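You operate a simulated robot arm through the tools that you are given. There is no shell and no other tool. Be economical: measure what you need, move in short steps, check, and stop when the job is done.

Carry out the task below with a simulated robot arm. There is one attempt and no reset: what you move stays moved.

TASK
Brush oil on the middle of the yellow tin, then put the lid back on the oil dish.
Fine: use the yellow brush and stand it back where it stood. Set down upright: yellow brush. A coat counts when it lies all over at full strength: go over it till it gets no stronger.

It is judged by the outcome, as a careful person would: the job done as asked, and still so three seconds after it is handed in. It fails if anything else is knocked over, pushed out of place, dropped, spilled or broken. Lids that push on must go on centred and level and be pressed home; caps that screw on are set level and turned clockwise until they are tight.

THE ROBOT
A 7-joint arm with a two-finger parallel gripper, fixed in place. Base frame: the origin is at the foot of the arm, x ahead of it, y to its left, z up; the work surface is at about z = 0.91. Readings come in m, rad, newtons and seconds.
With the tool pointing down near the work surface it reaches from about 0.28 to 0.68 m from the base axis. Its first joint turns from -1.152 to 1.152 rad. Payload 1.57 kg.
The tool frame sits at the grasp point between the pads (the TCP): z along the fingers, y along the line on which they close. The tips reach 0.03 m beyond it. The gripper opens to 0.11 m. The fingers are 0.024 m wide and 0.012 m thick; the gripper's body (0.048 by 0.112 m) begins 0.078 m behind the TCP.
Orientation is that of the tool frame in the base frame, as [roll, pitch, yaw] about the fixed x, y, z axes, in that order (R = Rz(yaw) Ry(pitch) Rx(roll)). With the fingers straight down and closing along the base's y, the tool's x points along the base's -x, its y along +y and its z along -z.

THE INTERFACE
- The arm moves only by the tool drive_tool. Its argument "increments" is a list of rows, each a list of 7 numbers: the finger opening in m, from 0 to 0.11, then the shift along the base's x, y, z in m, then the turn, a rotation vector about the base's x, y, z in rad. In form: [[grip, dx, dy, dz, rx, ry, rz], ...]. A call has 1 to 20 rows; each row shifts and turns the commanded pose from where the row before left it. Each row takes 0.2 s and may step no farther than 0.05 m and 0.15 rad from the row before; otherwise, or with a gripper value out of range, the whole call is refused. Where a pose cannot be reached the arm comes as near as it can. A force on the tool above 70 N (or 10 N above the force at the start of the call, whichever is more), or a blocked arm, ends the call early, and 0.2 s more pass. Each finger travels about 0.108 m/s and halts on what it meets, pressing with about 42 N; the grip force reading is that of the motor and also rises with nothing between the fingers. The clock runs only during rows and for 0.2 s after the last one: add rows that do not move to give the fingers time. The reply holds the time, the measured pose of the TCP, the force on the tool along the base axes, the opening and the grip force, in the units named above and with some noise, with the torque about the TCP (base axes, N m) and any sound that the robot's microphone picked up.
- Cameras (640 x 400 px; columns grow to the right, rows downward): "scene" is fixed at [0.1716, -0.3922, 1.4132]; the picture's right is [0.74, -0.67, 0.00], its down [-0.32, -0.35, -0.88] and it looks along [0.59, 0.65, -0.47] (base axes); focal length 259 px, centre (320, 200). "wrist" rides on the gripper at [0.07, 0.016, -0.141] in the tool frame; the picture's right is [-0.23, 0.97, 0.00], its down [-0.86, -0.20, -0.48] and it looks along [-0.47, -0.11, 0.88] (tool axes); focal length 222 px, centre (320, 200). There is no depth. A picture from a camera that has moved, and an enlarged one, comes with that camera's place and axes in the base frame and with its lens.
- camera(camera): a new picture of that camera. The clock stands still meanwhile.
- close_up(camera, box): a new picture of the part [left, top, right, bottom] of that camera's present view, enlarged. The clock stands still meanwhile.
- close_job(): hands the job in; it is judged then, once.

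Work in short steps. Places have to be worked out from the pictures, the camera data and where the tool is seen: move nearer, look again, correct. Check each grasp and each placing, and mend what went wrong. You have 120 turns and 84 pictures in all, those below and enlarged ones among them. Open the gripper and draw the arm clear of the work before you hand the job in, unless the task says otherwise; then end with one line.

The tools are called after "Emit:" as name(argument=value, ...) on one line, values as JSON. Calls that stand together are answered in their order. drive_tool: Moves the arm, as the interface text tells. Its arguments: {"type":"object","properties":{"increments":{"type":"array","items":{"type":"array","items":{"type":"number"}}}},"required":["increments"]} The other tools are called the same way: camera (camera) takes a picture; close_up (camera, box) takes an enlarged picture of a part of a camera's view; close_job () hands the job in.

At the start:

```text
t: 0.0
ee_pos: [0.4453, 0.0552, 1.2702]
tcp_rot: [3.141, 0.001, 3.141]
force: [0.6, 0.5, -0.6]
torque: [-0.04, 0.0, -0.03]
opening: 0.1096
grasp_force: 0.1
```

scene: 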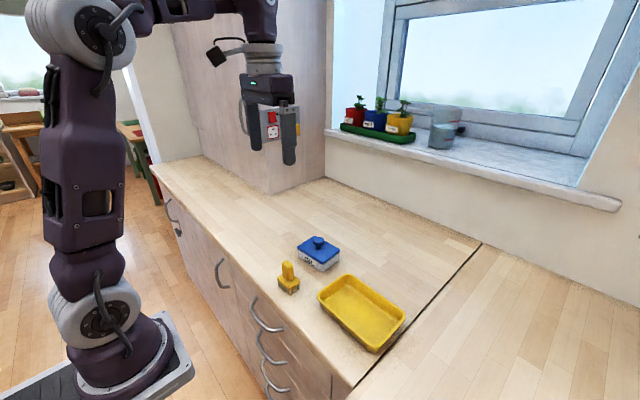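
wrist: 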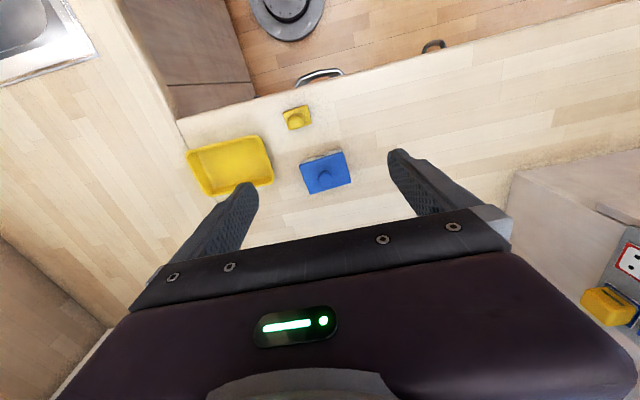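

I see a yellow brush, a blue-lidded oil dish and a yellow tin. I'll enlarge the work area to locate them.

Emit:
close_up(camera="scene", box=[250, 210, 430, 370])

Emit:
close_up(camera="wrist", box=[170, 80, 370, 205])

```text
2.50 times, centred on (340, 290) of scene
camera zoom: at [0.1716, -0.3922, 1.4132], right [0.74, -0.67, 0.0], down [-0.32, -0.35, -0.88], along [0.59, 0.65, -0.47], focal length 648 px, centre (270, -25)
```

zoom: 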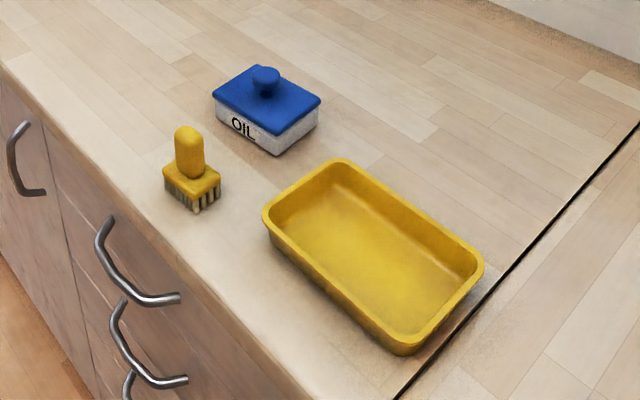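

```text
3.20 times, centred on (270, 142) of wrist
camera zoom: at [0.3763, 0.0719, 1.4109], right [0.23, 0.97, 0.0], down [0.85, -0.2, 0.48], along [0.47, -0.11, -0.88], focal length 711 px, centre (480, 384)
```

zoom: 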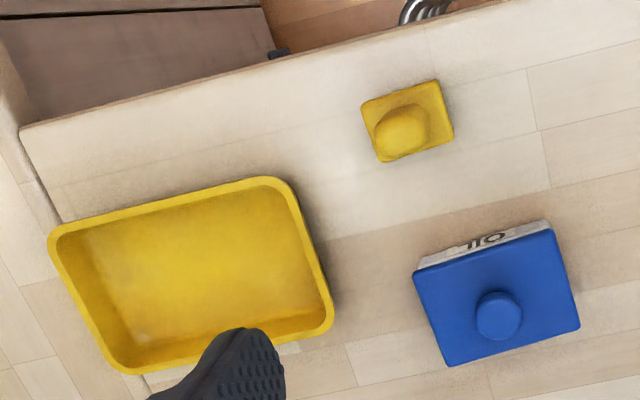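

Estimates: lid centre near (0.56, 0.042), brush (0.434, 0.011), tin (0.502, -0.158), all roughly aligned with the base axes. I'll move above the lid and look closer.

Emit:
drive_tool(increments=[[0.08, 0.03, -0.004, -0.035, 0, 0, 0], [0.08, 0.03, -0.004, -0.035, 0, 0, 0], [0.08, 0.03, -0.003, -0.035, 0, 0, 0], [0.08, 0.025, -0.002, -0.035, 0, 0, 0], [0.08, 0, 0, -0.03, 0, 0, 0], [0.08, 0, 0, 0, 0, 0, 0]])

Emit:
camera(camera="wrist")

Emit:
close_up(camera="scene", box=[250, 210, 430, 370])

```text
t: 1.4
ee_pos: [0.5586, 0.0421, 1.0954]
tcp_rot: [-3.14, -0.001, 3.141]
force: [-0.6, -0.1, 0.0]
torque: [0.01, -0.02, 0.01]
opening: 0.08
grasp_force: 0.0
```

```text
79 pictures are left
camera wrist: at [0.4895, 0.0584, 1.2375], right [0.23, 0.97, 0.0], down [0.85, -0.2, 0.48], along [0.47, -0.11, -0.88], focal length 222 px, centre (320, 200)
```

wrist: 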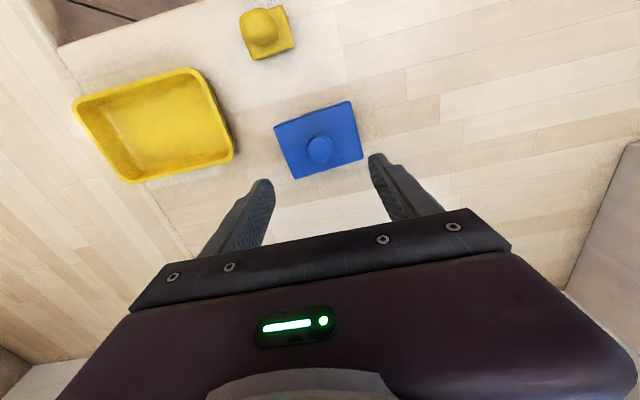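

```text
2.50 times, centred on (340, 290) of scene
camera zoom: at [0.1716, -0.3922, 1.4132], right [0.74, -0.67, 0.0], down [-0.32, -0.35, -0.88], along [0.59, 0.65, -0.47], focal length 648 px, centre (270, -25)
```

zoom: 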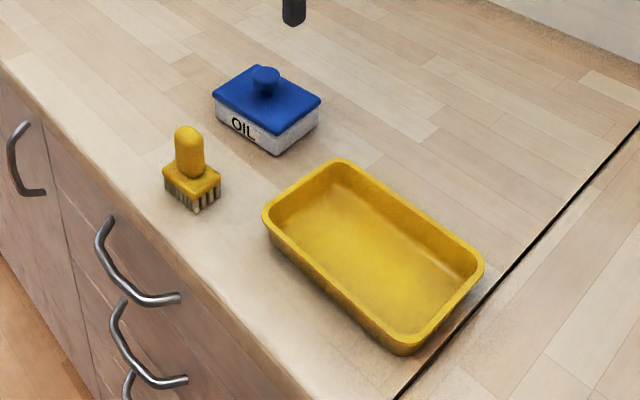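

Triangulating the two wrist views puts the knob top at (0.5615, 0.0415, 0.974). I'll descend with the fingers open around it, then check.

Emit:
drive_tool(increments=[[0.08, 0.003, -0.001, -0.04, 0, 0, 0], [0.07, 0, 0, -0.035, 0, 0, 0], [0.07, 0, 0, -0.025, 0, 0, 0], [0.07, 0, 0, 0, 0, 0, 0]])

Emit:
close_up(camera="scene", box=[270, 200, 370, 290])

Emit:
camera(camera="wrist")

```text
t: 2.4
ee_pos: [0.5636, 0.0437, 0.9953]
tcp_rot: [3.141, 0.0, 3.14]
force: [-0.3, -0.5, -0.4]
torque: [0.01, 0.03, 0.02]
opening: 0.0699
grasp_force: 0.0
```

```text
4.44 times, centred on (320, 245) of scene
camera zoom: at [0.1716, -0.3922, 1.4132], right [0.74, -0.67, 0.0], down [-0.32, -0.35, -0.88], along [0.59, 0.65, -0.47], focal length 1151 px, centre (320, 0)
```

zoom: 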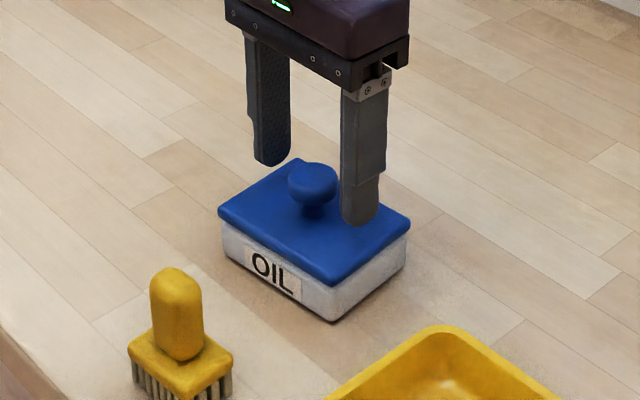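

```text
76 pictures are left
camera wrist: at [0.4941, 0.0592, 1.1369], right [0.23, 0.97, 0.0], down [0.85, -0.2, 0.48], along [0.47, -0.11, -0.88], focal length 222 px, centre (320, 200)
```

wrist: 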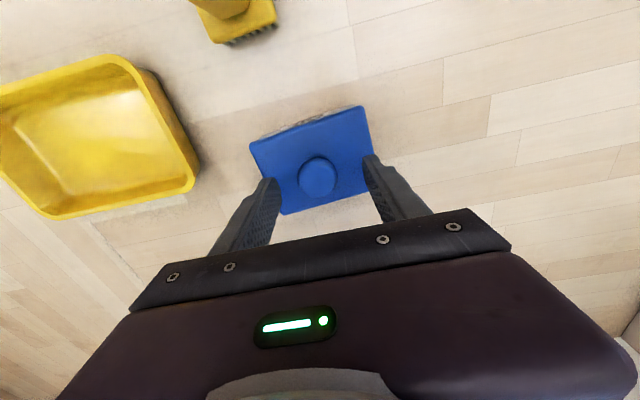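

The knob is between the fingers, the lid's plate top at about z 0.952. I'll centre slightly, go down 8 mm and close on the knob.

Emit:
drive_tool(increments=[[0.07, -0.003, -0.001, -0.008, 0, 0, 0], [0.05, 0, 0, 0, 0, 0, 0], [0.03, 0, 0, 0, 0, 0, 0], [0.01, 0, 0, 0, 0, 0, 0], [0.01, 0, 0, 0, 0, 0, 0]])

Emit:
close_up(camera="scene", box=[270, 200, 370, 290])

```text
t: 3.6
ee_pos: [0.5601, 0.0424, 0.9886]
tcp_rot: [-3.141, 0.001, 3.141]
force: [0.4, 0.8, -0.1]
torque: [0.0, -0.02, 0.0]
opening: 0.0298
grasp_force: 38.9
heard: snap
```

```text
4.44 times, centred on (320, 245) of scene
camera zoom: at [0.1716, -0.3922, 1.4132], right [0.74, -0.67, 0.0], down [-0.32, -0.35, -0.88], along [0.59, 0.65, -0.47], focal length 1151 px, centre (320, 0)
```

zoom: 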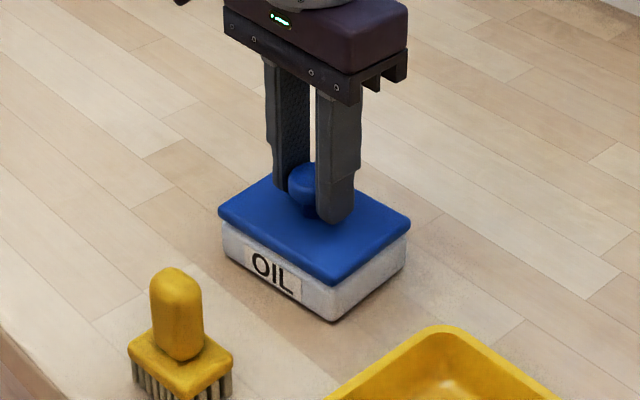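

Grip on the knob at 0.030 m; a snap was heard. Lift slowly straight up.

Emit:
drive_tool(increments=[[0.01, 0, 0, 0.005, 0, 0, 0], [0.01, 0, 0, 0.005, 0, 0, 0], [0.01, 0, 0, 0.01, 0, 0, 0], [0.01, 0, 0, 0.02, 0, 0, 0], [0.01, 0, 0, 0.02, 0, 0, 0]])

Emit:
close_up(camera="scene", box=[250, 180, 390, 300])

```text
t: 4.8
ee_pos: [0.5596, 0.0406, 1.0505]
tcp_rot: [3.141, -0.001, 3.14]
force: [0.4, -0.5, -0.1]
torque: [0.01, -0.02, -0.01]
opening: 0.0296
grasp_force: 39.4
```

```text
3.33 times, centred on (320, 240) of scene
camera zoom: at [0.1716, -0.3922, 1.4132], right [0.74, -0.67, 0.0], down [-0.32, -0.35, -0.88], along [0.59, 0.65, -0.47], focal length 863 px, centre (320, 67)
```

zoom: 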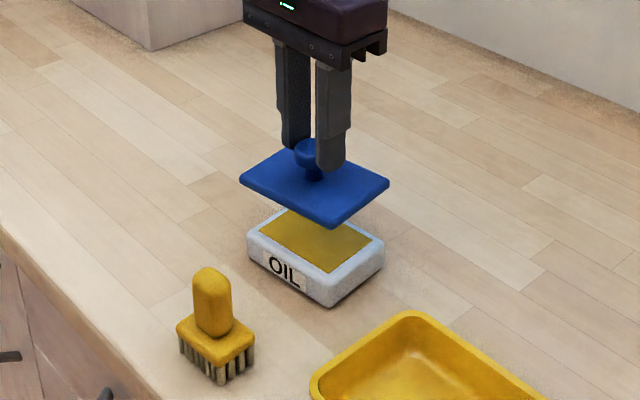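

The lid is off and held level. I'll carry it to a clear spot at y ≈ 0.19 and lower it gently.

Emit:
drive_tool(increments=[[0.01, 0, 0.04, 0, 0, 0, 0], [0.01, 0, 0.04, 0, 0, 0, 0], [0.01, 0, 0.04, 0, 0, 0, 0], [0.01, 0, 0.03, 0, 0, 0, 0], [0.01, 0, 0, -0.03, 0, 0, 0], [0.01, 0, 0, -0.03, 0, 0, 0], [0.01, 0, 0, -0.01, 0, 0, 0], [0.01, 0, 0, 0, 0, 0, 0]])

Emit:
close_up(camera="scene", box=[230, 170, 370, 290])

```text
t: 6.6
ee_pos: [0.562, 0.1923, 0.9802]
tcp_rot: [3.141, 0.0, 3.14]
force: [0.5, 0.6, -1.0]
torque: [0.0, 0.0, 0.0]
opening: 0.0299
grasp_force: 39.3
```

```text
3.33 times, centred on (300, 230) of scene
camera zoom: at [0.1716, -0.3922, 1.4132], right [0.74, -0.67, 0.0], down [-0.32, -0.35, -0.88], along [0.59, 0.65, -0.47], focal length 863 px, centre (387, 100)
```

zoom: 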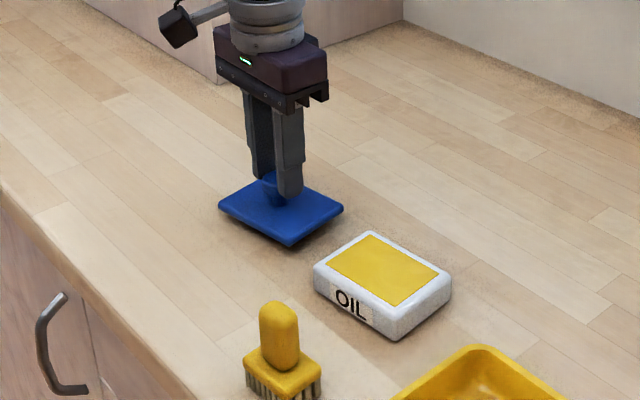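

Still in the air. Lower in small increments, feeling for contact.

Emit:
drive_tool(increments=[[0.01, 0, 0, -0.008, 0, 0, 0], [0.01, 0, 0, -0.005, 0, 0, 0], [0.01, 0, 0, -0.003, 0, 0, 0], [0.01, 0, 0, -0.003, 0, 0, 0]])

```text
t: 7.6
ee_pos: [0.5621, 0.1919, 0.964]
tcp_rot: [3.141, 0.007, 3.14]
force: [-4.0, -4.2, 51.8]
torque: [-0.2, 0.07, 0.01]
opening: 0.0299
grasp_force: 39.2
```

Contact (52 N), so the lid rests at a TCP height of about 0.965. I'll ease off and open.

Emit:
drive_tool(increments=[[0.01, 0, 0, 0.002, 0, 0, 0], [0.01, 0, 0, 0.0, 0, 0, 0]])

```text
t: 8.2
ee_pos: [0.5621, 0.1907, 0.9646]
tcp_rot: [3.141, 0.002, 3.14]
force: [10.2, -0.3, 24.6]
torque: [0.13, -0.82, -0.02]
opening: 0.03
grasp_force: 39.0
```

Emit:
drive_tool(increments=[[0.01, 0, 0, 0.0015, 0, 0, 0], [0.03, 0, 0, 0.0, 0, 0, 0], [0.04, 0, 0, 0.0, 0, 0, 0], [0.06, 0, 0, 0.0, 0, 0, 0], [0.07, 0, 0, 0.0, 0, 0, 0], [0.07, 0, 0, 0.04, 0, 0, 0], [0.07, 0, 0, 0.05, 0, 0, 0], [0.07, 0, 0, 0.03, 0, 0, 0]])

Emit:
close_up(camera="scene", box=[230, 170, 370, 290])

Emit:
camera(camera="wrist")

```text
t: 10.0
ee_pos: [0.5578, 0.1916, 1.0854]
tcp_rot: [-3.141, -0.001, 3.141]
force: [0.3, -0.2, 0.3]
torque: [0.0, 0.02, 0.01]
opening: 0.0701
grasp_force: 0.0
```

```text
3.33 times, centred on (300, 230) of scene
camera zoom: at [0.1716, -0.3922, 1.4132], right [0.74, -0.67, 0.0], down [-0.32, -0.35, -0.88], along [0.59, 0.65, -0.47], focal length 863 px, centre (387, 100)
```

zoom: 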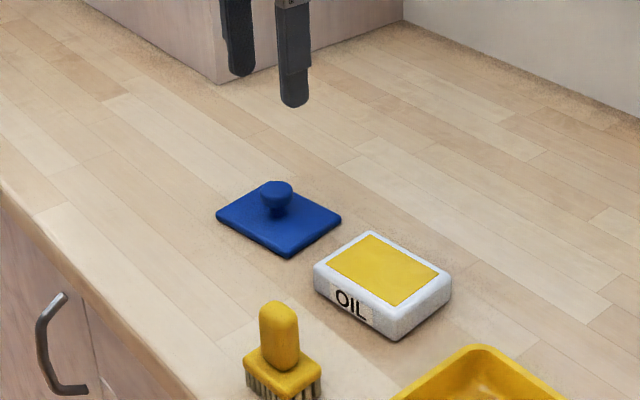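

```text
71 pictures are left
camera wrist: at [0.4891, 0.2069, 1.2276], right [0.23, 0.97, 0.0], down [0.85, -0.2, 0.48], along [0.47, -0.11, -0.88], focal length 222 px, centre (320, 200)
```

wrist: 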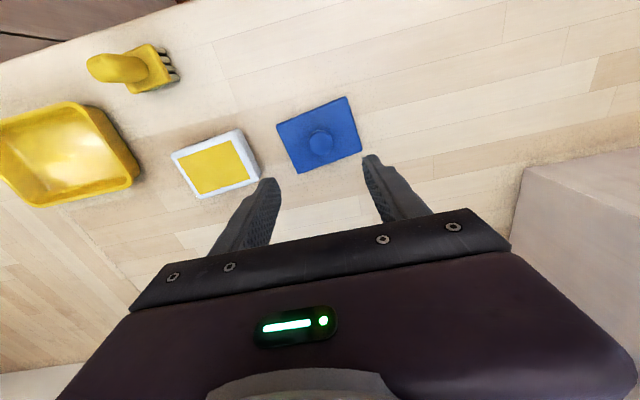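

The lid is flat on the counter. Now I go above the brush.

Emit:
drive_tool(increments=[[0.07, -0.025, -0.036, 0.005, 0, 0, 0], [0.07, -0.025, -0.036, 0.005, 0, 0, 0], [0.07, -0.025, -0.036, 0.005, 0, 0, 0], [0.07, -0.025, -0.036, 0, 0, 0, 0], [0.07, -0.025, -0.036, 0, 0, 0, 0], [0.07, 0, 0, 0, 0, 0, 0]])

Emit:
camera(camera="wrist")

Emit:
close_up(camera="scene", box=[250, 240, 350, 320])

```text
t: 11.4
ee_pos: [0.4347, 0.0092, 1.1001]
tcp_rot: [-3.14, 0.0, 3.141]
force: [-0.3, -0.1, -0.8]
torque: [-0.01, 0.04, 0.01]
opening: 0.0703
grasp_force: 0.0
```

```text
70 pictures are left
camera wrist: at [0.3647, 0.0246, 1.2417], right [0.23, 0.97, 0.0], down [0.85, -0.2, 0.48], along [0.47, -0.11, -0.88], focal length 222 px, centre (320, 200)
```

wrist: 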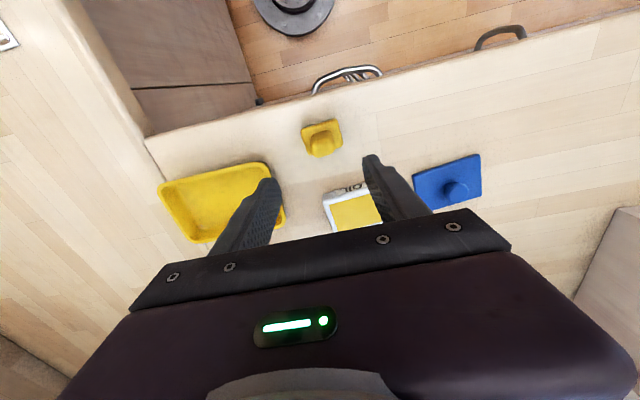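

```text
5.00 times, centred on (300, 280) of scene
camera zoom: at [0.1716, -0.3923, 1.4132], right [0.74, -0.67, 0.0], down [-0.32, -0.35, -0.88], along [0.59, 0.65, -0.47], focal length 1295 px, centre (420, -200)
```

zoom: 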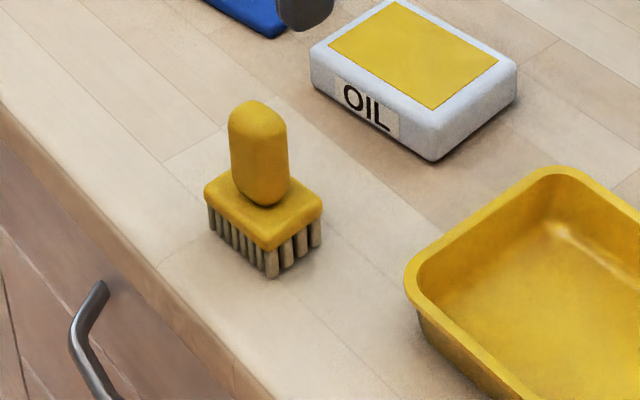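

Emit:
close_up(camera="wrist", box=[270, 100, 370, 180])

```text
5.00 times, centred on (320, 140) of wrist
camera zoom: at [0.3647, 0.0246, 1.2417], right [0.23, 0.97, 0.0], down [0.85, -0.2, 0.48], along [0.47, -0.11, -0.88], focal length 1111 px, centre (320, 500)
```

zoom: 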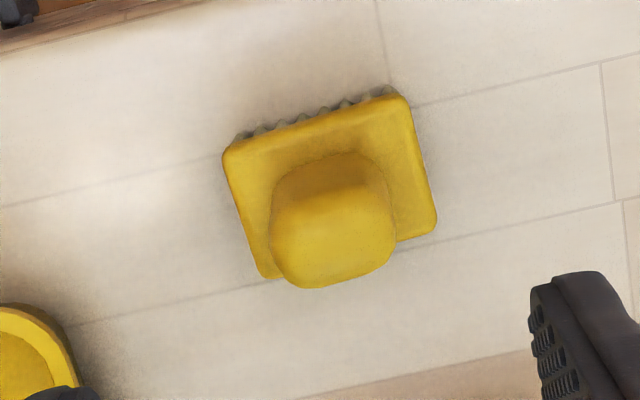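

Handle axis at (0.435, 0.0115), top z ≈ 0.985, its plate turned about +0.07 rad. I'll turn the gripper to match and descend part-way.

Emit:
drive_tool(increments=[[0.07, 0, 0.002, -0.04, 0, 0, 0.07], [0.07, 0, 0, -0.04, 0, 0, 0], [0.07, 0, 0, -0.03, 0, 0, 0], [0.07, 0, 0, 0, 0, 0, 0]])

Emit:
close_up(camera="scene", box=[250, 220, 350, 300])

Emit:
camera(camera="wrist")

```text
t: 12.4
ee_pos: [0.4353, 0.014, 0.9911]
tcp_rot: [-3.141, 0.002, -3.072]
force: [-0.6, 0.1, 0.0]
torque: [-0.03, 0.01, 0.0]
opening: 0.0697
grasp_force: 0.1
```

```text
5.00 times, centred on (300, 260) of scene
camera zoom: at [0.1716, -0.3922, 1.4132], right [0.74, -0.67, 0.0], down [-0.32, -0.35, -0.88], along [0.59, 0.65, -0.47], focal length 1295 px, centre (420, -100)
```

zoom: 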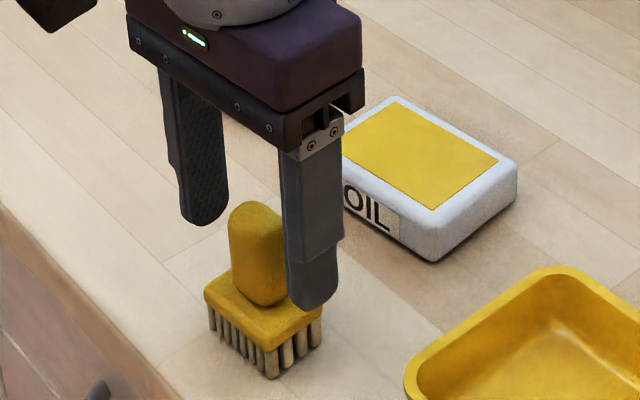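

```text
66 pictures are left
camera wrist: at [0.364, 0.0251, 1.1324], right [0.16, 0.99, 0.0], down [0.87, -0.14, 0.48], along [0.47, -0.08, -0.88], focal length 222 px, centre (320, 200)
```

wrist: 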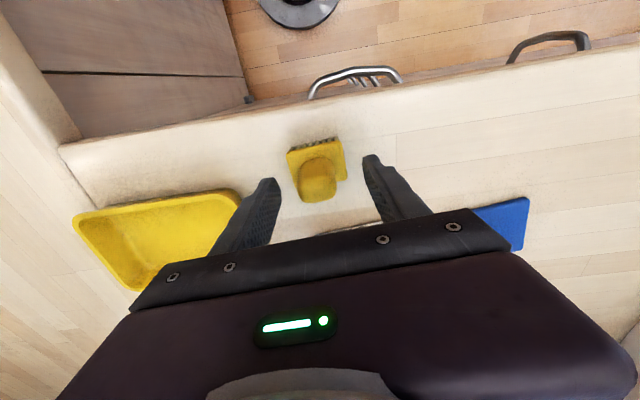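

Handle is centred between the fingers. I'll descend 18 mm and close gently.

Emit:
drive_tool(increments=[[0.07, -0.001, -0.001, -0.01, 0, 0, 0], [0.06, 0, 0, -0.008, 0, 0, 0], [0.045, 0, 0, 0, 0, 0, 0], [0.03, 0, 0, 0, 0, 0, 0], [0.015, 0, 0, 0, 0, 0, 0], [0.005, 0, 0, 0, 0, 0, 0]])

Emit:
close_up(camera="scene", box=[250, 220, 350, 300])

```text
t: 13.8
ee_pos: [0.4337, 0.0127, 0.9752]
tcp_rot: [-3.14, 0.001, -3.072]
force: [-0.1, -0.3, -0.9]
torque: [-0.01, 0.0, -0.01]
opening: 0.0293
grasp_force: 38.9
```

```text
5.00 times, centred on (300, 260) of scene
camera zoom: at [0.1716, -0.3922, 1.4132], right [0.74, -0.67, 0.0], down [-0.32, -0.35, -0.88], along [0.59, 0.65, -0.47], focal length 1295 px, centre (420, -100)
```

zoom: 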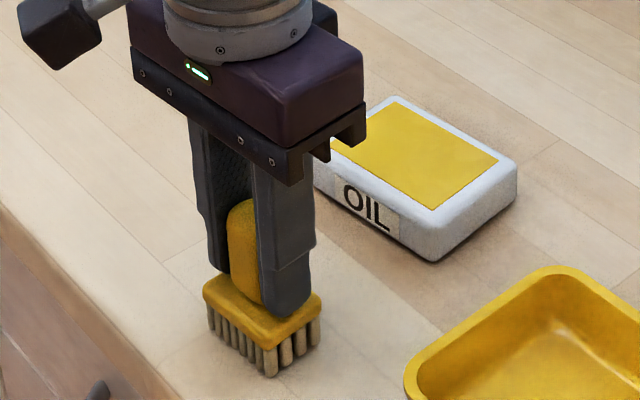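

Brush grasped at TCP (0.4337, 0.0127, 0.975), bristles about 0.064 below the TCP. I'll lift and carry it above the oil centre (0.561, 0.043).

Emit:
drive_tool(increments=[[0.005, 0, 0, 0.01, 0, 0, 0], [0.005, 0, 0, 0.03, 0, 0, 0], [0.005, 0, 0, 0.03, 0, 0, 0], [0.005, 0.04, 0.01, 0, 0, 0, 0], [0.005, 0.04, 0.01, 0, 0, 0, 0], [0.005, 0.047, 0.01, 0, 0, 0, 0], [0.005, 0, 0, -0.02, 0, 0, 0], [0.005, 0, 0, 0, 0, 0, 0]])

Emit:
close_up(camera="scene", box=[270, 190, 370, 270])

Emit:
camera(camera="wrist")

```text
t: 15.6
ee_pos: [0.5606, 0.0419, 1.0224]
tcp_rot: [3.142, 0.001, -3.073]
force: [-0.9, 1.3, -0.1]
torque: [0.02, 0.04, 0.0]
opening: 0.0291
grasp_force: 38.8
```

```text
5.00 times, centred on (320, 230) of scene
camera zoom: at [0.1716, -0.3922, 1.4132], right [0.74, -0.67, 0.0], down [-0.32, -0.35, -0.88], along [0.59, 0.65, -0.47], focal length 1295 px, centre (320, 50)
```

zoom: 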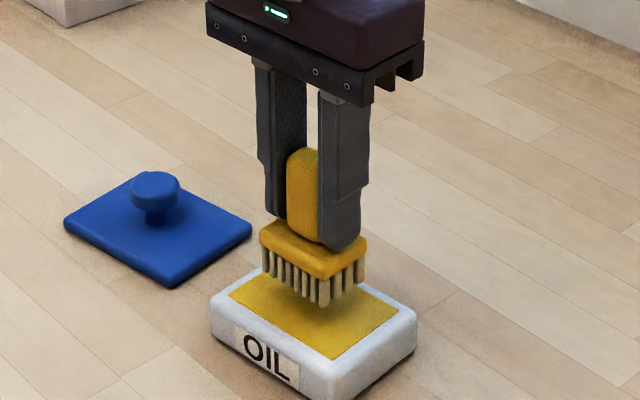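

```text
63 pictures are left
camera wrist: at [0.4915, 0.0533, 1.1629], right [0.16, 0.99, 0.0], down [0.87, -0.14, 0.48], along [0.47, -0.08, -0.88], focal length 222 px, centre (320, 200)
```

wrist: 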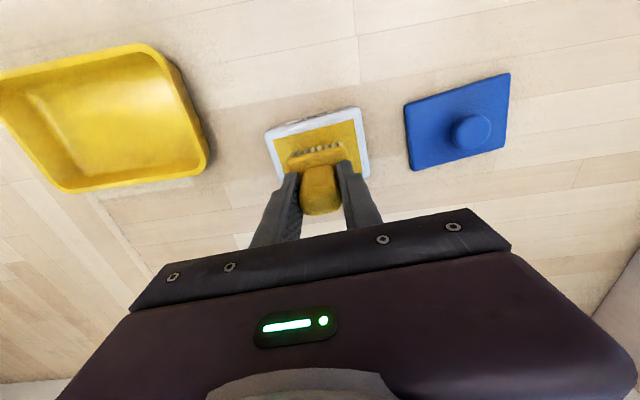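

The brush is over the oil, bristles about 2 cm above it. I lower in small steps feeling for contact.

Emit:
drive_tool(increments=[[0.005, 0, 0, -0.01, 0, 0, 0], [0.005, 0, 0, -0.005, 0, 0, 0], [0.005, 0, 0, -0.003, 0, 0, 0], [0.005, 0, 0, -0.002, 0, 0, 0]])

Emit:
close_up(camera="scene", box=[270, 190, 370, 270])

```text
t: 16.6
ee_pos: [0.5606, 0.0418, 1.0042]
tcp_rot: [-3.14, 0.001, -3.075]
force: [-7.4, -0.6, 26.0]
torque: [-0.01, 0.54, 0.01]
opening: 0.029
grasp_force: 39.4
```

```text
5.00 times, centred on (320, 230) of scene
camera zoom: at [0.1709, -0.3923, 1.4133], right [0.74, -0.67, 0.0], down [-0.32, -0.35, -0.88], along [0.59, 0.65, -0.47], focal length 1295 px, centre (320, 50)
```

zoom: 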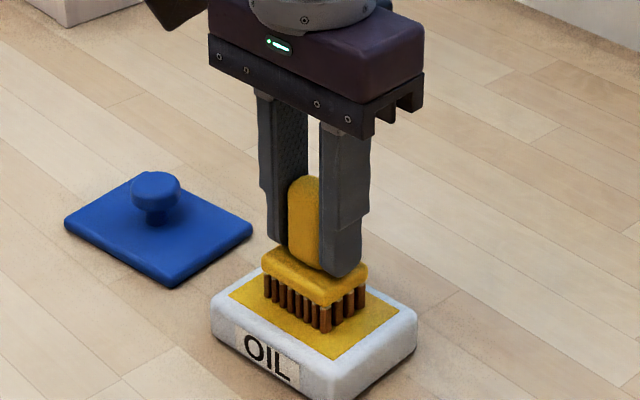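

The bristles went dark: loaded with oil on contact at TCP z 1.004. Now lift and carry above the tin centre.

Emit:
drive_tool(increments=[[0.005, 0, 0, 0.01, 0, 0, 0], [0.005, 0, 0, 0.03, 0, 0, 0], [0.005, 0, 0, 0, 0, 0, 0], [0.005, -0.012, -0.04, 0, 0, 0, 0], [0.005, -0.012, -0.04, 0, 0, 0, 0], [0.005, -0.012, -0.04, 0, 0, 0, 0], [0.005, -0.012, -0.04, 0, 0, 0, 0], [0.005, -0.01, -0.04, 0, 0, 0, 0], [0.005, 0, 0, 0, 0, 0, 0]])

Emit:
close_up(camera="scene", box=[295, 240, 425, 360])

Emit:
camera(camera="wrist")

```text
t: 18.6
ee_pos: [0.5076, -0.156, 1.0444]
tcp_rot: [3.14, -0.003, -3.072]
force: [1.5, 0.0, -1.2]
torque: [-0.01, -0.02, 0.02]
opening: 0.0291
grasp_force: 38.5
```

```text
3.33 times, centred on (360, 300) of scene
camera zoom: at [0.1716, -0.3923, 1.4132], right [0.74, -0.67, 0.0], down [-0.32, -0.35, -0.88], along [0.59, 0.65, -0.47], focal length 863 px, centre (187, -133)
```

zoom: 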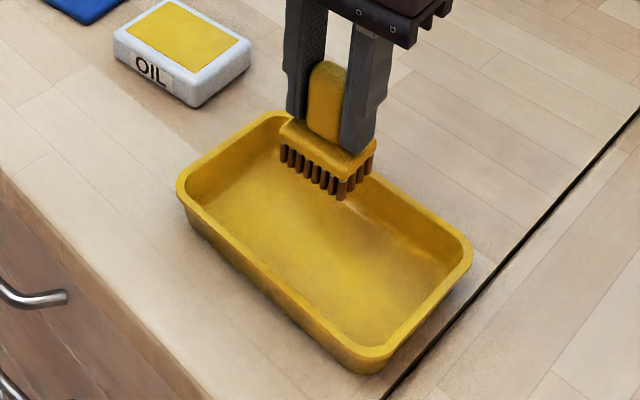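

```text
60 pictures are left
camera wrist: at [0.437, -0.1451, 1.1854], right [0.16, 0.99, 0.0], down [0.87, -0.14, 0.48], along [0.47, -0.08, -0.88], focal length 222 px, centre (320, 200)
```

wrist: 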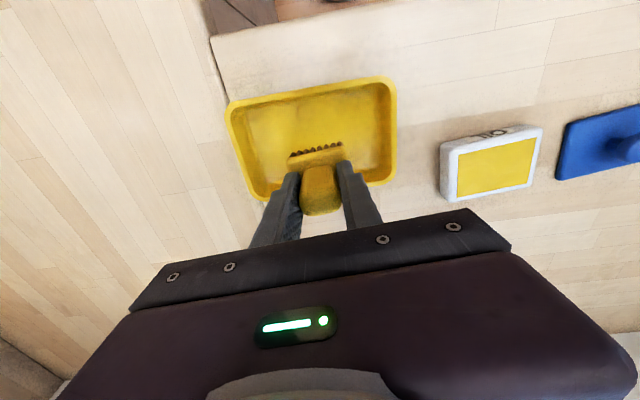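

Tin centre from these views is about (0.499, -0.159). I'll centre and lower to the floor, feeling for contact.

Emit:
drive_tool(increments=[[0.005, -0.007, -0.003, -0.02, 0, 0, 0], [0.005, 0, 0, -0.02, 0, 0, 0], [0.005, 0, 0, -0.012, 0, 0, 0], [0.005, 0, 0, -0.005, 0, 0, 0], [0.005, 0, 0, -0.003, 0, 0, 0], [0.005, 0, 0, -0.002, 0, 0, 0]])

Emit:
close_up(camera="scene", box=[295, 240, 425, 360])

```text
t: 20.0
ee_pos: [0.4971, -0.1613, 0.98]
tcp_rot: [-3.141, 0.001, -3.073]
force: [0.4, -0.8, -0.3]
torque: [-0.01, -0.02, 0.0]
opening: 0.0293
grasp_force: 38.9
```

```text
3.33 times, centred on (360, 300) of scene
camera zoom: at [0.1716, -0.3922, 1.4132], right [0.74, -0.67, 0.0], down [-0.32, -0.35, -0.88], along [0.59, 0.65, -0.47], focal length 863 px, centre (187, -133)
```

zoom: 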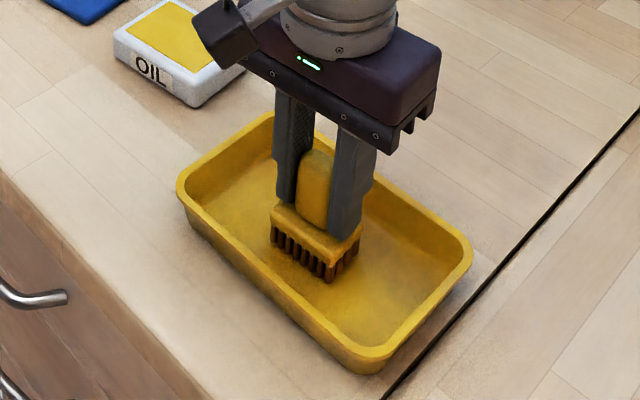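

Centred, no contact yet. Step down by 1 mm.

Emit:
drive_tool(increments=[[0.005, 0, 0, -0.0015, 0, 0, 0], [0.005, 0, 0, -0.001, 0, 0, 0], [0.005, 0, 0, 0, 0, 0, 0]])

```text
t: 20.8
ee_pos: [0.4957, -0.1608, 0.9789]
tcp_rot: [3.141, -0.001, -3.074]
force: [0.3, 0.2, 0.4]
torque: [0.03, 0.02, -0.03]
opening: 0.0291
grasp_force: 38.9
```

Emit:
drive_tool(increments=[[0.005, 0, 0, -0.0015, 0, 0, 0], [0.005, 0, 0, -0.001, 0, 0, 0], [0.005, 0, 0, 0, 0, 0, 0]])

```text
t: 21.6
ee_pos: [0.4991, -0.1609, 0.9771]
tcp_rot: [-3.14, 0.004, -3.073]
force: [-2.5, 3.4, 36.8]
torque: [0.17, 0.04, -0.01]
opening: 0.0294
grasp_force: 38.9
```

Contact, 37 N — rather firm. I'll ease up 1 mm, then look for what strokes do with a small back-and-forth.

Emit:
drive_tool(increments=[[0.005, 0, 0, 0.001, 0, 0, 0], [0.005, 0, 0, 0.0, 0, 0, 0]])

```text
t: 22.2
ee_pos: [0.4978, -0.1614, 0.9764]
tcp_rot: [-3.141, 0.001, -3.072]
force: [2.7, -2.2, 15.2]
torque: [-0.07, -0.35, -0.02]
opening: 0.0291
grasp_force: 39.1
```

Emit:
drive_tool(increments=[[0.005, 0, 0, 0.0004, 0, 0, 0], [0.005, 0, 0.01, 0, 0, 0, 0], [0.005, 0, 0.01, 0, 0, 0, 0], [0.005, 0, -0.01, 0, 0, 0, 0], [0.005, 0, -0.01, 0, 0, 0, 0], [0.005, 0, -0.01, 0, 0, 0, 0], [0.005, 0, -0.01, 0, 0, 0, 0], [0.005, 0, 0.01, 0, 0, 0, 0], [0.005, 0, 0.01, 0, 0, 0, 0]])

Emit:
close_up(camera="scene", box=[295, 240, 425, 360])

```text
t: 24.2
ee_pos: [0.4958, -0.1625, 0.9767]
tcp_rot: [3.141, -0.001, -3.074]
force: [-1.3, -1.1, 0.0]
torque: [-0.02, -0.01, 0.03]
opening: 0.0291
grasp_force: 39.1
```

```text
3.33 times, centred on (360, 300) of scene
camera zoom: at [0.1716, -0.3923, 1.4132], right [0.74, -0.67, 0.0], down [-0.32, -0.35, -0.88], along [0.59, 0.65, -0.47], focal length 863 px, centre (187, -133)
```

zoom: 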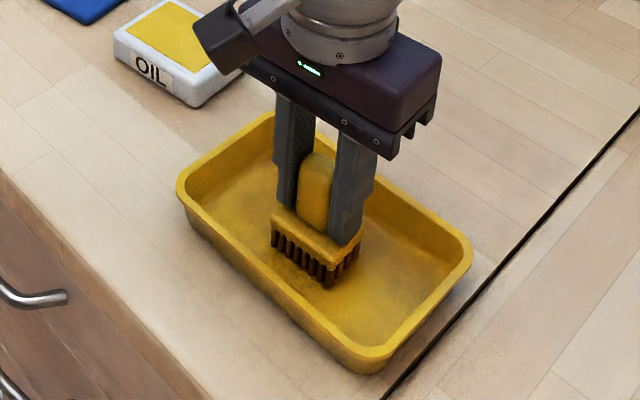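

Force dropped to zero, so contact was marginal; tin has not moved. I'll lift and shift away to see what coat was laid.

Emit:
drive_tool(increments=[[0.005, 0, 0, 0.03, 0, 0, 0], [0.005, 0, 0, 0.04, 0, 0, 0], [0.005, 0.0, 0.05, 0, 0, 0, 0], [0.005, 0.0, 0.05, 0, 0, 0, 0], [0.005, 0, 0, 0, 0, 0, 0]])

Emit:
close_up(camera="scene", box=[305, 260, 415, 350])

Emit:
camera(camera="wrist")

```text
t: 25.4
ee_pos: [0.4937, -0.0621, 1.0487]
tcp_rot: [3.141, 0.001, -3.074]
force: [-0.4, -0.4, -0.6]
torque: [0.0, -0.01, 0.0]
opening: 0.029
grasp_force: 38.8
```

```text
4.44 times, centred on (360, 305) of scene
camera zoom: at [0.1716, -0.3922, 1.4132], right [0.74, -0.67, 0.0], down [-0.32, -0.35, -0.88], along [0.59, 0.65, -0.47], focal length 1151 px, centre (142, -267)
```

zoom: 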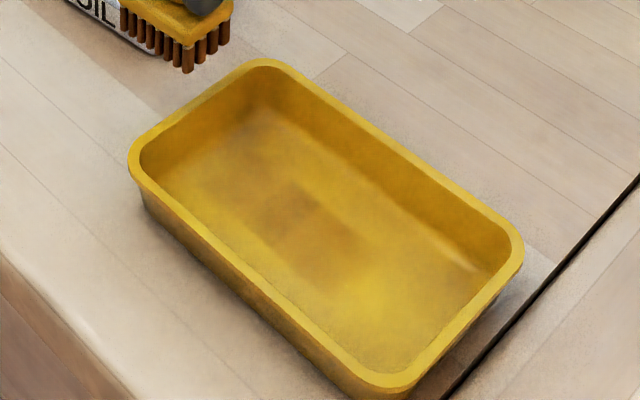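

```text
56 pictures are left
camera wrist: at [0.4251, -0.0508, 1.1897], right [0.16, 0.99, 0.0], down [0.87, -0.14, 0.48], along [0.47, -0.08, -0.88], focal length 222 px, centre (320, 200)
```

wrist: 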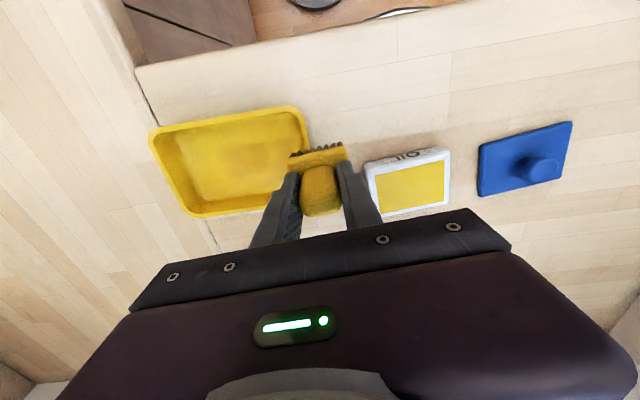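

A darker coat is appearing in the middle. Enlarging the wrist view of the tin to see its shape.

Emit:
close_up(camera="wrist", box=[140, 95, 320, 220])

```text
3.20 times, centred on (230, 158) of wrist
camera zoom: at [0.4251, -0.0508, 1.1897], right [0.16, 0.99, 0.0], down [0.87, -0.14, 0.48], along [0.47, -0.08, -0.88], focal length 711 px, centre (608, 336)
```

zoom: 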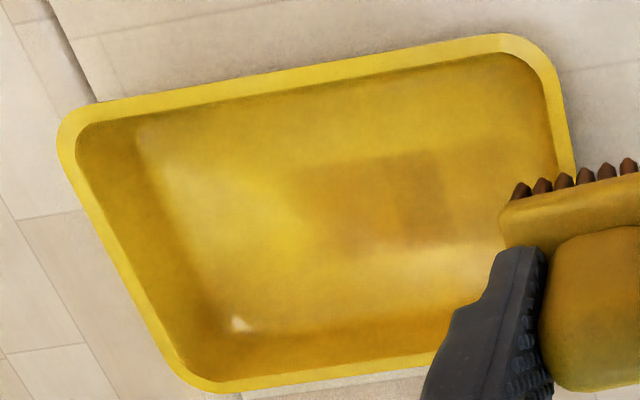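

The coat's patch is visible, stronger at one end. I'll return, and go over the middle more evenly with a little more pressure.

Emit:
drive_tool(increments=[[0.005, 0.002, -0.05, 0, 0, 0, 0], [0.005, 0.002, -0.047, 0, 0, 0, 0], [0.005, 0, 0, -0.04, 0, 0, 0], [0.005, 0, 0, -0.03, 0, 0, 0], [0.005, 0, 0, -0.001, 0, 0, 0], [0.005, 0, 0, -0.0005, 0, 0, 0], [0.005, 0, 0, 0, 0, 0, 0]])

```text
t: 27.0
ee_pos: [0.5021, -0.158, 0.9779]
tcp_rot: [3.141, 0.001, -3.073]
force: [-2.9, -0.4, 14.7]
torque: [0.06, 0.07, -0.01]
opening: 0.029
grasp_force: 38.8
```

15 N contact. Stroke along y at the centre line and check the force holds.

Emit:
drive_tool(increments=[[0.005, 0, 0.0125, 0, 0, 0, 0], [0.005, 0, 0.0125, 0, 0, 0, 0], [0.005, 0, -0.0125, 0, 0, 0, 0], [0.005, 0, -0.0125, 0, 0, 0, 0], [0.005, 0, -0.0125, 0, 0, 0, 0], [0.005, 0, -0.0125, 0, 0, 0, 0]])

```text
t: 28.4
ee_pos: [0.5007, -0.1834, 0.976]
tcp_rot: [3.14, -0.001, -3.075]
force: [-1.3, 3.2, 8.5]
torque: [0.16, -0.11, 0.03]
opening: 0.0289
grasp_force: 39.0
```

Still 8.5 N. Continue: shift to the −x lane and stroke back, then the +x lane, pressing a touch more.

Emit:
drive_tool(increments=[[0.005, -0.01, 0, -0.0004, 0, 0, 0], [0.005, 0, 0.0125, 0, 0, 0, 0], [0.005, 0, 0.0125, 0, 0, 0, 0], [0.005, 0, 0.0125, 0, 0, 0, 0], [0.005, 0, 0.0125, 0, 0, 0, 0], [0.005, 0, -0.0125, 0, 0, 0, 0], [0.005, 0, -0.0125, 0, 0, 0, 0], [0.005, 0, -0.0125, 0, 0, 0, 0], [0.005, 0, -0.0125, 0, 0, 0, 0]])

```text
t: 30.4
ee_pos: [0.49, -0.1825, 0.9747]
tcp_rot: [3.141, 0.001, -3.071]
force: [-0.7, 13.8, 41.8]
torque: [0.54, -0.05, -0.01]
opening: 0.0292
grasp_force: 38.7
```

Force rose to 42 N; ease 0.8 mm and do the +x lane.

Emit:
drive_tool(increments=[[0.005, 0, 0, 0.0008, 0, 0, 0], [0.005, 0.01, 0, 0, 0, 0, 0], [0.005, 0.01, 0, 0, 0, 0, 0], [0.005, 0, 0.0125, 0, 0, 0, 0], [0.005, 0, 0.0125, 0, 0, 0, 0], [0.005, 0, 0.0125, 0, 0, 0, 0], [0.005, 0, 0.0125, 0, 0, 0, 0], [0.005, 0, -0.0125, 0, 0, 0, 0], [0.005, 0, -0.0125, 0, 0, 0, 0], [0.005, 0, -0.0125, 0, 0, 0, 0], [0.005, 0, -0.0125, 0, 0, 0, 0]])

Emit:
close_up(camera="scene", box=[295, 240, 425, 360])

```text
t: 32.8
ee_pos: [0.5114, -0.1842, 0.9761]
tcp_rot: [-3.142, 0.001, -3.072]
force: [0.9, -0.8, -0.3]
torque: [0.01, 0.01, 0.02]
opening: 0.0291
grasp_force: 39.2
```

```text
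3.33 times, centred on (360, 300) of scene
camera zoom: at [0.1716, -0.3922, 1.4132], right [0.74, -0.67, 0.0], down [-0.32, -0.35, -0.88], along [0.59, 0.65, -0.47], focal length 863 px, centre (187, -133)
```

zoom: 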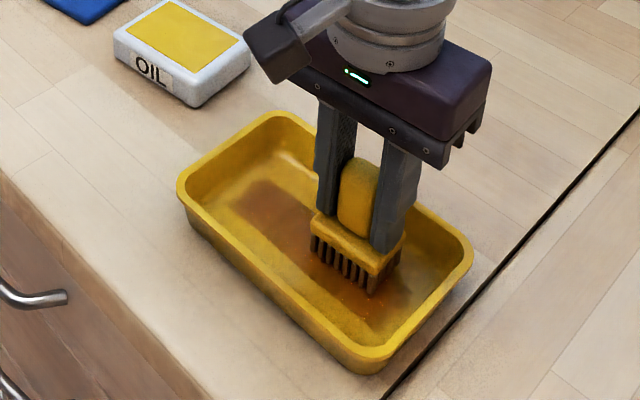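

A strong coat is building and the bristles are paling. I'll lift, move toward the dish and look at the coat, then re-dip.

Emit:
drive_tool(increments=[[0.005, 0, 0, 0.035, 0, 0, 0], [0.005, 0, 0, 0.035, 0, 0, 0], [0.005, 0.01, 0.045, 0, 0, 0, 0], [0.005, 0.01, 0.045, 0, 0, 0, 0], [0.005, 0.01, 0.045, 0, 0, 0, 0], [0.005, 0.01, 0.045, 0, 0, 0, 0], [0.005, 0.009, 0.046, 0, 0, 0, 0], [0.005, 0, 0, 0, 0, 0, 0]])

Emit:
close_up(camera="scene", box=[275, 220, 425, 360])

Emit:
camera(camera="wrist")

```text
t: 34.6
ee_pos: [0.5617, 0.0409, 1.0485]
tcp_rot: [3.142, 0.001, -3.074]
force: [0.8, 0.0, -0.4]
torque: [0.01, 0.02, 0.01]
opening: 0.029
grasp_force: 39.1
```

```text
2.86 times, centred on (350, 290) of scene
camera zoom: at [0.1716, -0.3922, 1.4132], right [0.74, -0.67, 0.0], down [-0.32, -0.35, -0.88], along [0.59, 0.65, -0.47], focal length 740 px, centre (234, -57)
```

zoom: 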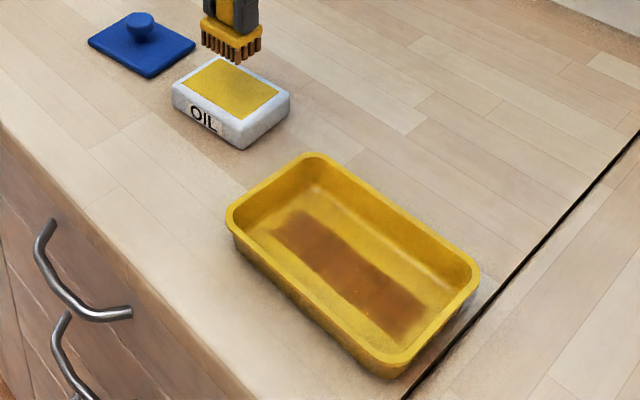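

```text
52 pictures are left
camera wrist: at [0.4916, 0.0526, 1.1892], right [0.16, 0.99, 0.0], down [0.87, -0.14, 0.48], along [0.47, -0.08, -0.88], focal length 222 px, centre (320, 200)
```

wrist: 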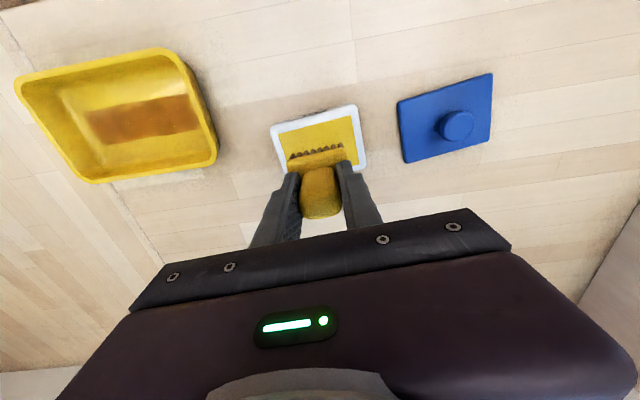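

The coat band covers x≈0.478–0.517, y≈-0.10 to -0.225. I'll re-dip and then go over it more evenly, including the +x side.

Emit:
drive_tool(increments=[[0.005, 0, 0, -0.03, 0, 0, 0], [0.005, 0, 0, -0.01, 0, 0, 0], [0.005, 0, 0, -0.003, 0, 0, 0], [0.005, 0, 0, -0.002, 0, 0, 0], [0.005, 0, 0, 0, 0, 0, 0]])

```text
t: 35.8
ee_pos: [0.5584, 0.0428, 1.0023]
tcp_rot: [-3.141, 0.001, -3.074]
force: [0.0, 0.3, -1.0]
torque: [0.01, 0.0, -0.01]
opening: 0.0291
grasp_force: 38.6
```

Emit:
drive_tool(increments=[[0.005, 0, 0, -0.0015, 0, 0, 0], [0.005, 0, 0, -0.001, 0, 0, 0], [0.005, 0, 0, 0, 0, 0, 0]])

```text
t: 36.6
ee_pos: [0.5594, 0.0422, 1.0013]
tcp_rot: [3.141, 0.003, -3.071]
force: [-5.9, 0.3, 26.2]
torque: [-0.11, 0.38, -0.02]
opening: 0.0291
grasp_force: 39.1
```

Dipped (26 N contact). Return to the tin centre and lower to light contact.

Emit:
drive_tool(increments=[[0.005, 0, 0, 0.02, 0, 0, 0], [0.005, 0, 0, 0.027, 0, 0, 0], [0.005, -0.01, -0.04, 0, 0, 0, 0], [0.005, -0.01, -0.04, 0, 0, 0, 0], [0.005, -0.01, -0.04, 0, 0, 0, 0], [0.005, -0.01, -0.04, 0, 0, 0, 0], [0.005, -0.01, -0.041, 0, 0, 0, 0], [0.005, 0, 0, -0.04, 0, 0, 0], [0.005, 0, 0, -0.028, 0, 0, 0], [0.005, 0, 0, -0.002, 0, 0, 0], [0.005, 0, 0, -0.001, 0, 0, 0], [0.005, 0, 0, 0, 0, 0, 0]])

```text
t: 39.2
ee_pos: [0.5096, -0.1594, 0.9754]
tcp_rot: [-3.14, 0.0, -3.073]
force: [-0.5, 0.8, 0.1]
torque: [-0.03, 0.02, 0.01]
opening: 0.0293
grasp_force: 38.6
```

I'm on the +x lane (x=0.51) just above contact; step down.

Emit:
drive_tool(increments=[[0.005, 0, 0, -0.001, 0, 0, 0], [0.005, 0, 0, -0.001, 0, 0, 0], [0.005, 0, 0, 0, 0, 0, 0]])

```text
t: 40.0
ee_pos: [0.5091, -0.1587, 0.9744]
tcp_rot: [-3.14, 0.003, -3.071]
force: [-8.3, 3.8, 40.5]
torque: [0.23, 0.42, 0.01]
opening: 0.029
grasp_force: 38.7
```

Contact at 40 N; ease 0.6 mm and stroke this lane with y ±0.025.

Emit:
drive_tool(increments=[[0.005, 0, 0, 0.0006, 0, 0, 0], [0.005, 0, 0.0125, 0, 0, 0, 0], [0.005, 0, 0.0125, 0, 0, 0, 0], [0.005, 0, -0.0125, 0, 0, 0, 0], [0.005, 0, -0.0125, 0, 0, 0, 0], [0.005, 0, -0.0125, 0, 0, 0, 0], [0.005, 0, -0.0125, 0, 0, 0, 0], [0.005, 0, 0.0125, 0, 0, 0, 0], [0.005, 0, 0.0125, 0, 0, 0, 0]])

```text
t: 42.0
ee_pos: [0.5086, -0.16, 0.9744]
tcp_rot: [-3.138, -0.001, -3.074]
force: [-1.4, -7.8, 25.3]
torque: [-0.43, -0.13, -0.06]
opening: 0.0289
grasp_force: 38.9
```

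Good steady 25 N. Repeat this lane, then the centre lane.

Emit:
drive_tool(increments=[[0.005, 0, 0.0125, 0, 0, 0, 0], [0.005, 0, 0.0125, 0, 0, 0, 0], [0.005, 0, -0.0125, 0, 0, 0, 0], [0.005, 0, -0.0125, 0, 0, 0, 0], [0.005, 0, -0.0125, 0, 0, 0, 0], [0.005, 0, -0.0125, 0, 0, 0, 0], [0.005, -0.009, 0, 0, 0, 0, 0], [0.005, 0, 0.0125, 0, 0, 0, 0], [0.005, 0, 0.0125, 0, 0, 0, 0], [0.005, 0, 0.0125, 0, 0, 0, 0], [0.005, 0, 0.0125, 0, 0, 0, 0], [0.005, 0, -0.0125, 0, 0, 0, 0], [0.005, 0, -0.0125, 0, 0, 0, 0], [0.005, 0, -0.0125, 0, 0, 0, 0], [0.005, 0, -0.0125, 0, 0, 0, 0]])

Emit:
close_up(camera="scene", box=[295, 240, 425, 360])

```text
t: 45.2
ee_pos: [0.5002, -0.1817, 0.9737]
tcp_rot: [-3.139, 0.006, -3.07]
force: [2.6, 19.0, 62.0]
torque: [1.01, -0.08, 0.0]
opening: 0.0288
grasp_force: 38.5
```

```text
3.33 times, centred on (360, 300) of scene
camera zoom: at [0.1707, -0.3914, 1.4136], right [0.74, -0.67, 0.0], down [-0.32, -0.35, -0.88], along [0.59, 0.65, -0.47], focal length 863 px, centre (187, -133)
```

zoom: 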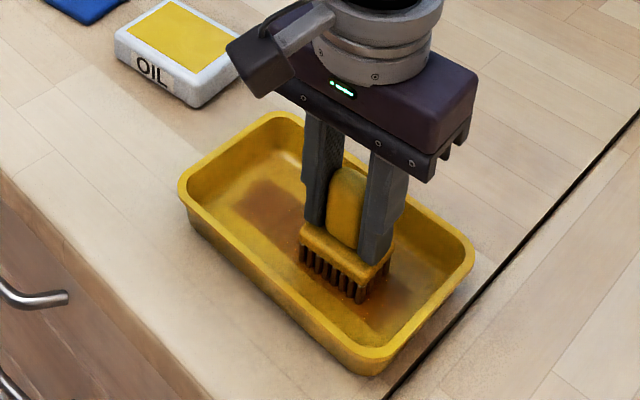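

Force grew to 62 N; ease 1.2 mm, shift to the −x lane, and check.

Emit:
drive_tool(increments=[[0.005, 0, 0, 0.0012, 0, 0, 0], [0.005, -0.01, 0, 0, 0, 0, 0], [0.005, 0, 0.0125, 0, 0, 0, 0], [0.005, 0, 0.0125, 0, 0, 0, 0]])

```text
t: 46.2
ee_pos: [0.4901, -0.1605, 0.9735]
tcp_rot: [-3.136, 0.004, -3.076]
force: [-0.9, -19.7, 53.3]
torque: [-0.64, 0.13, 0.05]
opening: 0.029
grasp_force: 39.0
```

Emit:
drive_tool(increments=[[0.005, 0, 0, 0.001, 0, 0, 0], [0.005, 0, 0.0125, 0, 0, 0, 0], [0.005, 0, 0.0125, 0, 0, 0, 0], [0.005, 0, -0.0125, 0, 0, 0, 0], [0.005, 0, -0.0125, 0, 0, 0, 0], [0.005, 0, -0.0125, 0, 0, 0, 0], [0.005, 0, -0.0125, 0, 0, 0, 0]])

```text
t: 47.8
ee_pos: [0.4894, -0.1841, 0.9752]
tcp_rot: [3.141, 0.001, -3.071]
force: [0.5, 0.2, -1.6]
torque: [-0.03, -0.02, 0.03]
opening: 0.0294
grasp_force: 38.3
```

Contact lost on this lane; press 0.8 mm deeper and redo it.

Emit:
drive_tool(increments=[[0.005, 0, 0, -0.001, 0, 0, 0], [0.005, 0, 0, 0, 0, 0, 0]])

```text
t: 48.4
ee_pos: [0.49, -0.1845, 0.975]
tcp_rot: [-3.141, 0.001, -3.073]
force: [-4.5, 0.3, 13.2]
torque: [0.07, 0.22, 0.03]
opening: 0.0291
grasp_force: 39.9
```

Emit:
drive_tool(increments=[[0.005, 0, 0.0125, -0.0003, 0, 0, 0], [0.005, 0, 0.0125, 0, 0, 0, 0], [0.005, 0, 0.0125, 0, 0, 0, 0], [0.005, 0, 0.0125, 0, 0, 0, 0], [0.005, 0, -0.0125, 0, 0, 0, 0], [0.005, 0, -0.0125, 0, 0, 0, 0], [0.005, 0, -0.0125, 0, 0, 0, 0], [0.005, 0, -0.0125, 0, 0, 0, 0]])

```text
t: 50.2
ee_pos: [0.4907, -0.1837, 0.9761]
tcp_rot: [3.141, -0.002, -3.071]
force: [-0.3, -0.1, -0.7]
torque: [-0.02, 0.01, -0.01]
opening: 0.0293
grasp_force: 39.2
```

Lift and inspect the coat.

Emit:
drive_tool(increments=[[0.005, 0, 0, 0.035, 0, 0, 0], [0.005, 0, 0, 0.037, 0, 0, 0], [0.005, 0.01, 0.045, 0, 0, 0, 0], [0.005, 0.01, 0.045, 0, 0, 0, 0], [0.005, 0.01, 0.045, 0, 0, 0, 0], [0.005, 0.01, 0.045, 0, 0, 0, 0], [0.005, 0.03, 0.046, 0, 0, 0, 0], [0.005, 0, 0, 0, 0, 0, 0]])

Emit:
close_up(camera="scene", box=[305, 260, 415, 350])

Emit:
close_up(camera="wrist", box=[10, 40, 230, 190])

```text
refused: row 7 steps farther than a row can; nothing moved
```

```text
4.44 times, centred on (360, 305) of scene
camera zoom: at [0.1716, -0.3922, 1.4132], right [0.74, -0.67, 0.0], down [-0.32, -0.35, -0.88], along [0.59, 0.65, -0.47], focal length 1151 px, centre (142, -267)
```

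zoom: 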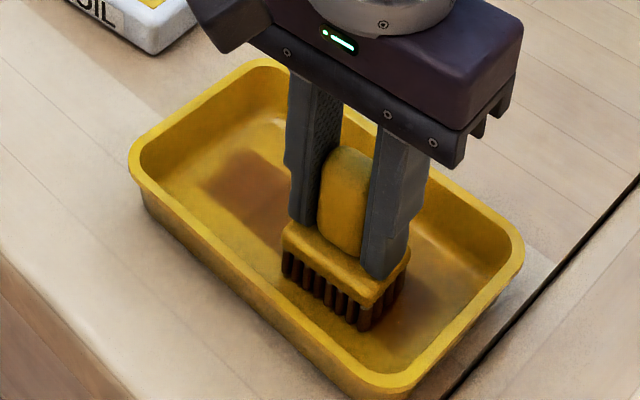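

```text
2.67 times, centred on (120, 115) of wrist
camera zoom: at [0.4205, -0.1736, 1.117], right [0.16, 0.99, 0.0], down [0.87, -0.14, 0.48], along [0.47, -0.08, -0.88], focal length 592 px, centre (853, 427)
```

zoom: 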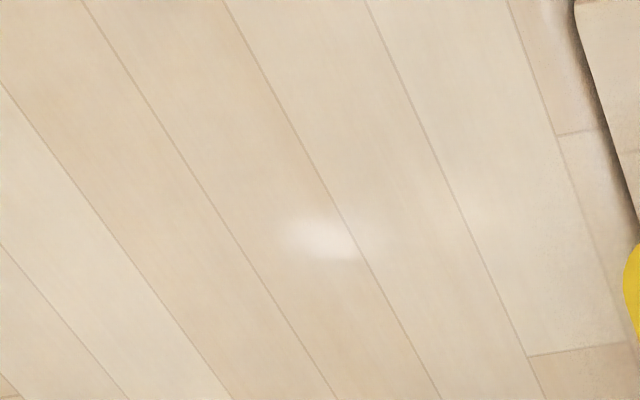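

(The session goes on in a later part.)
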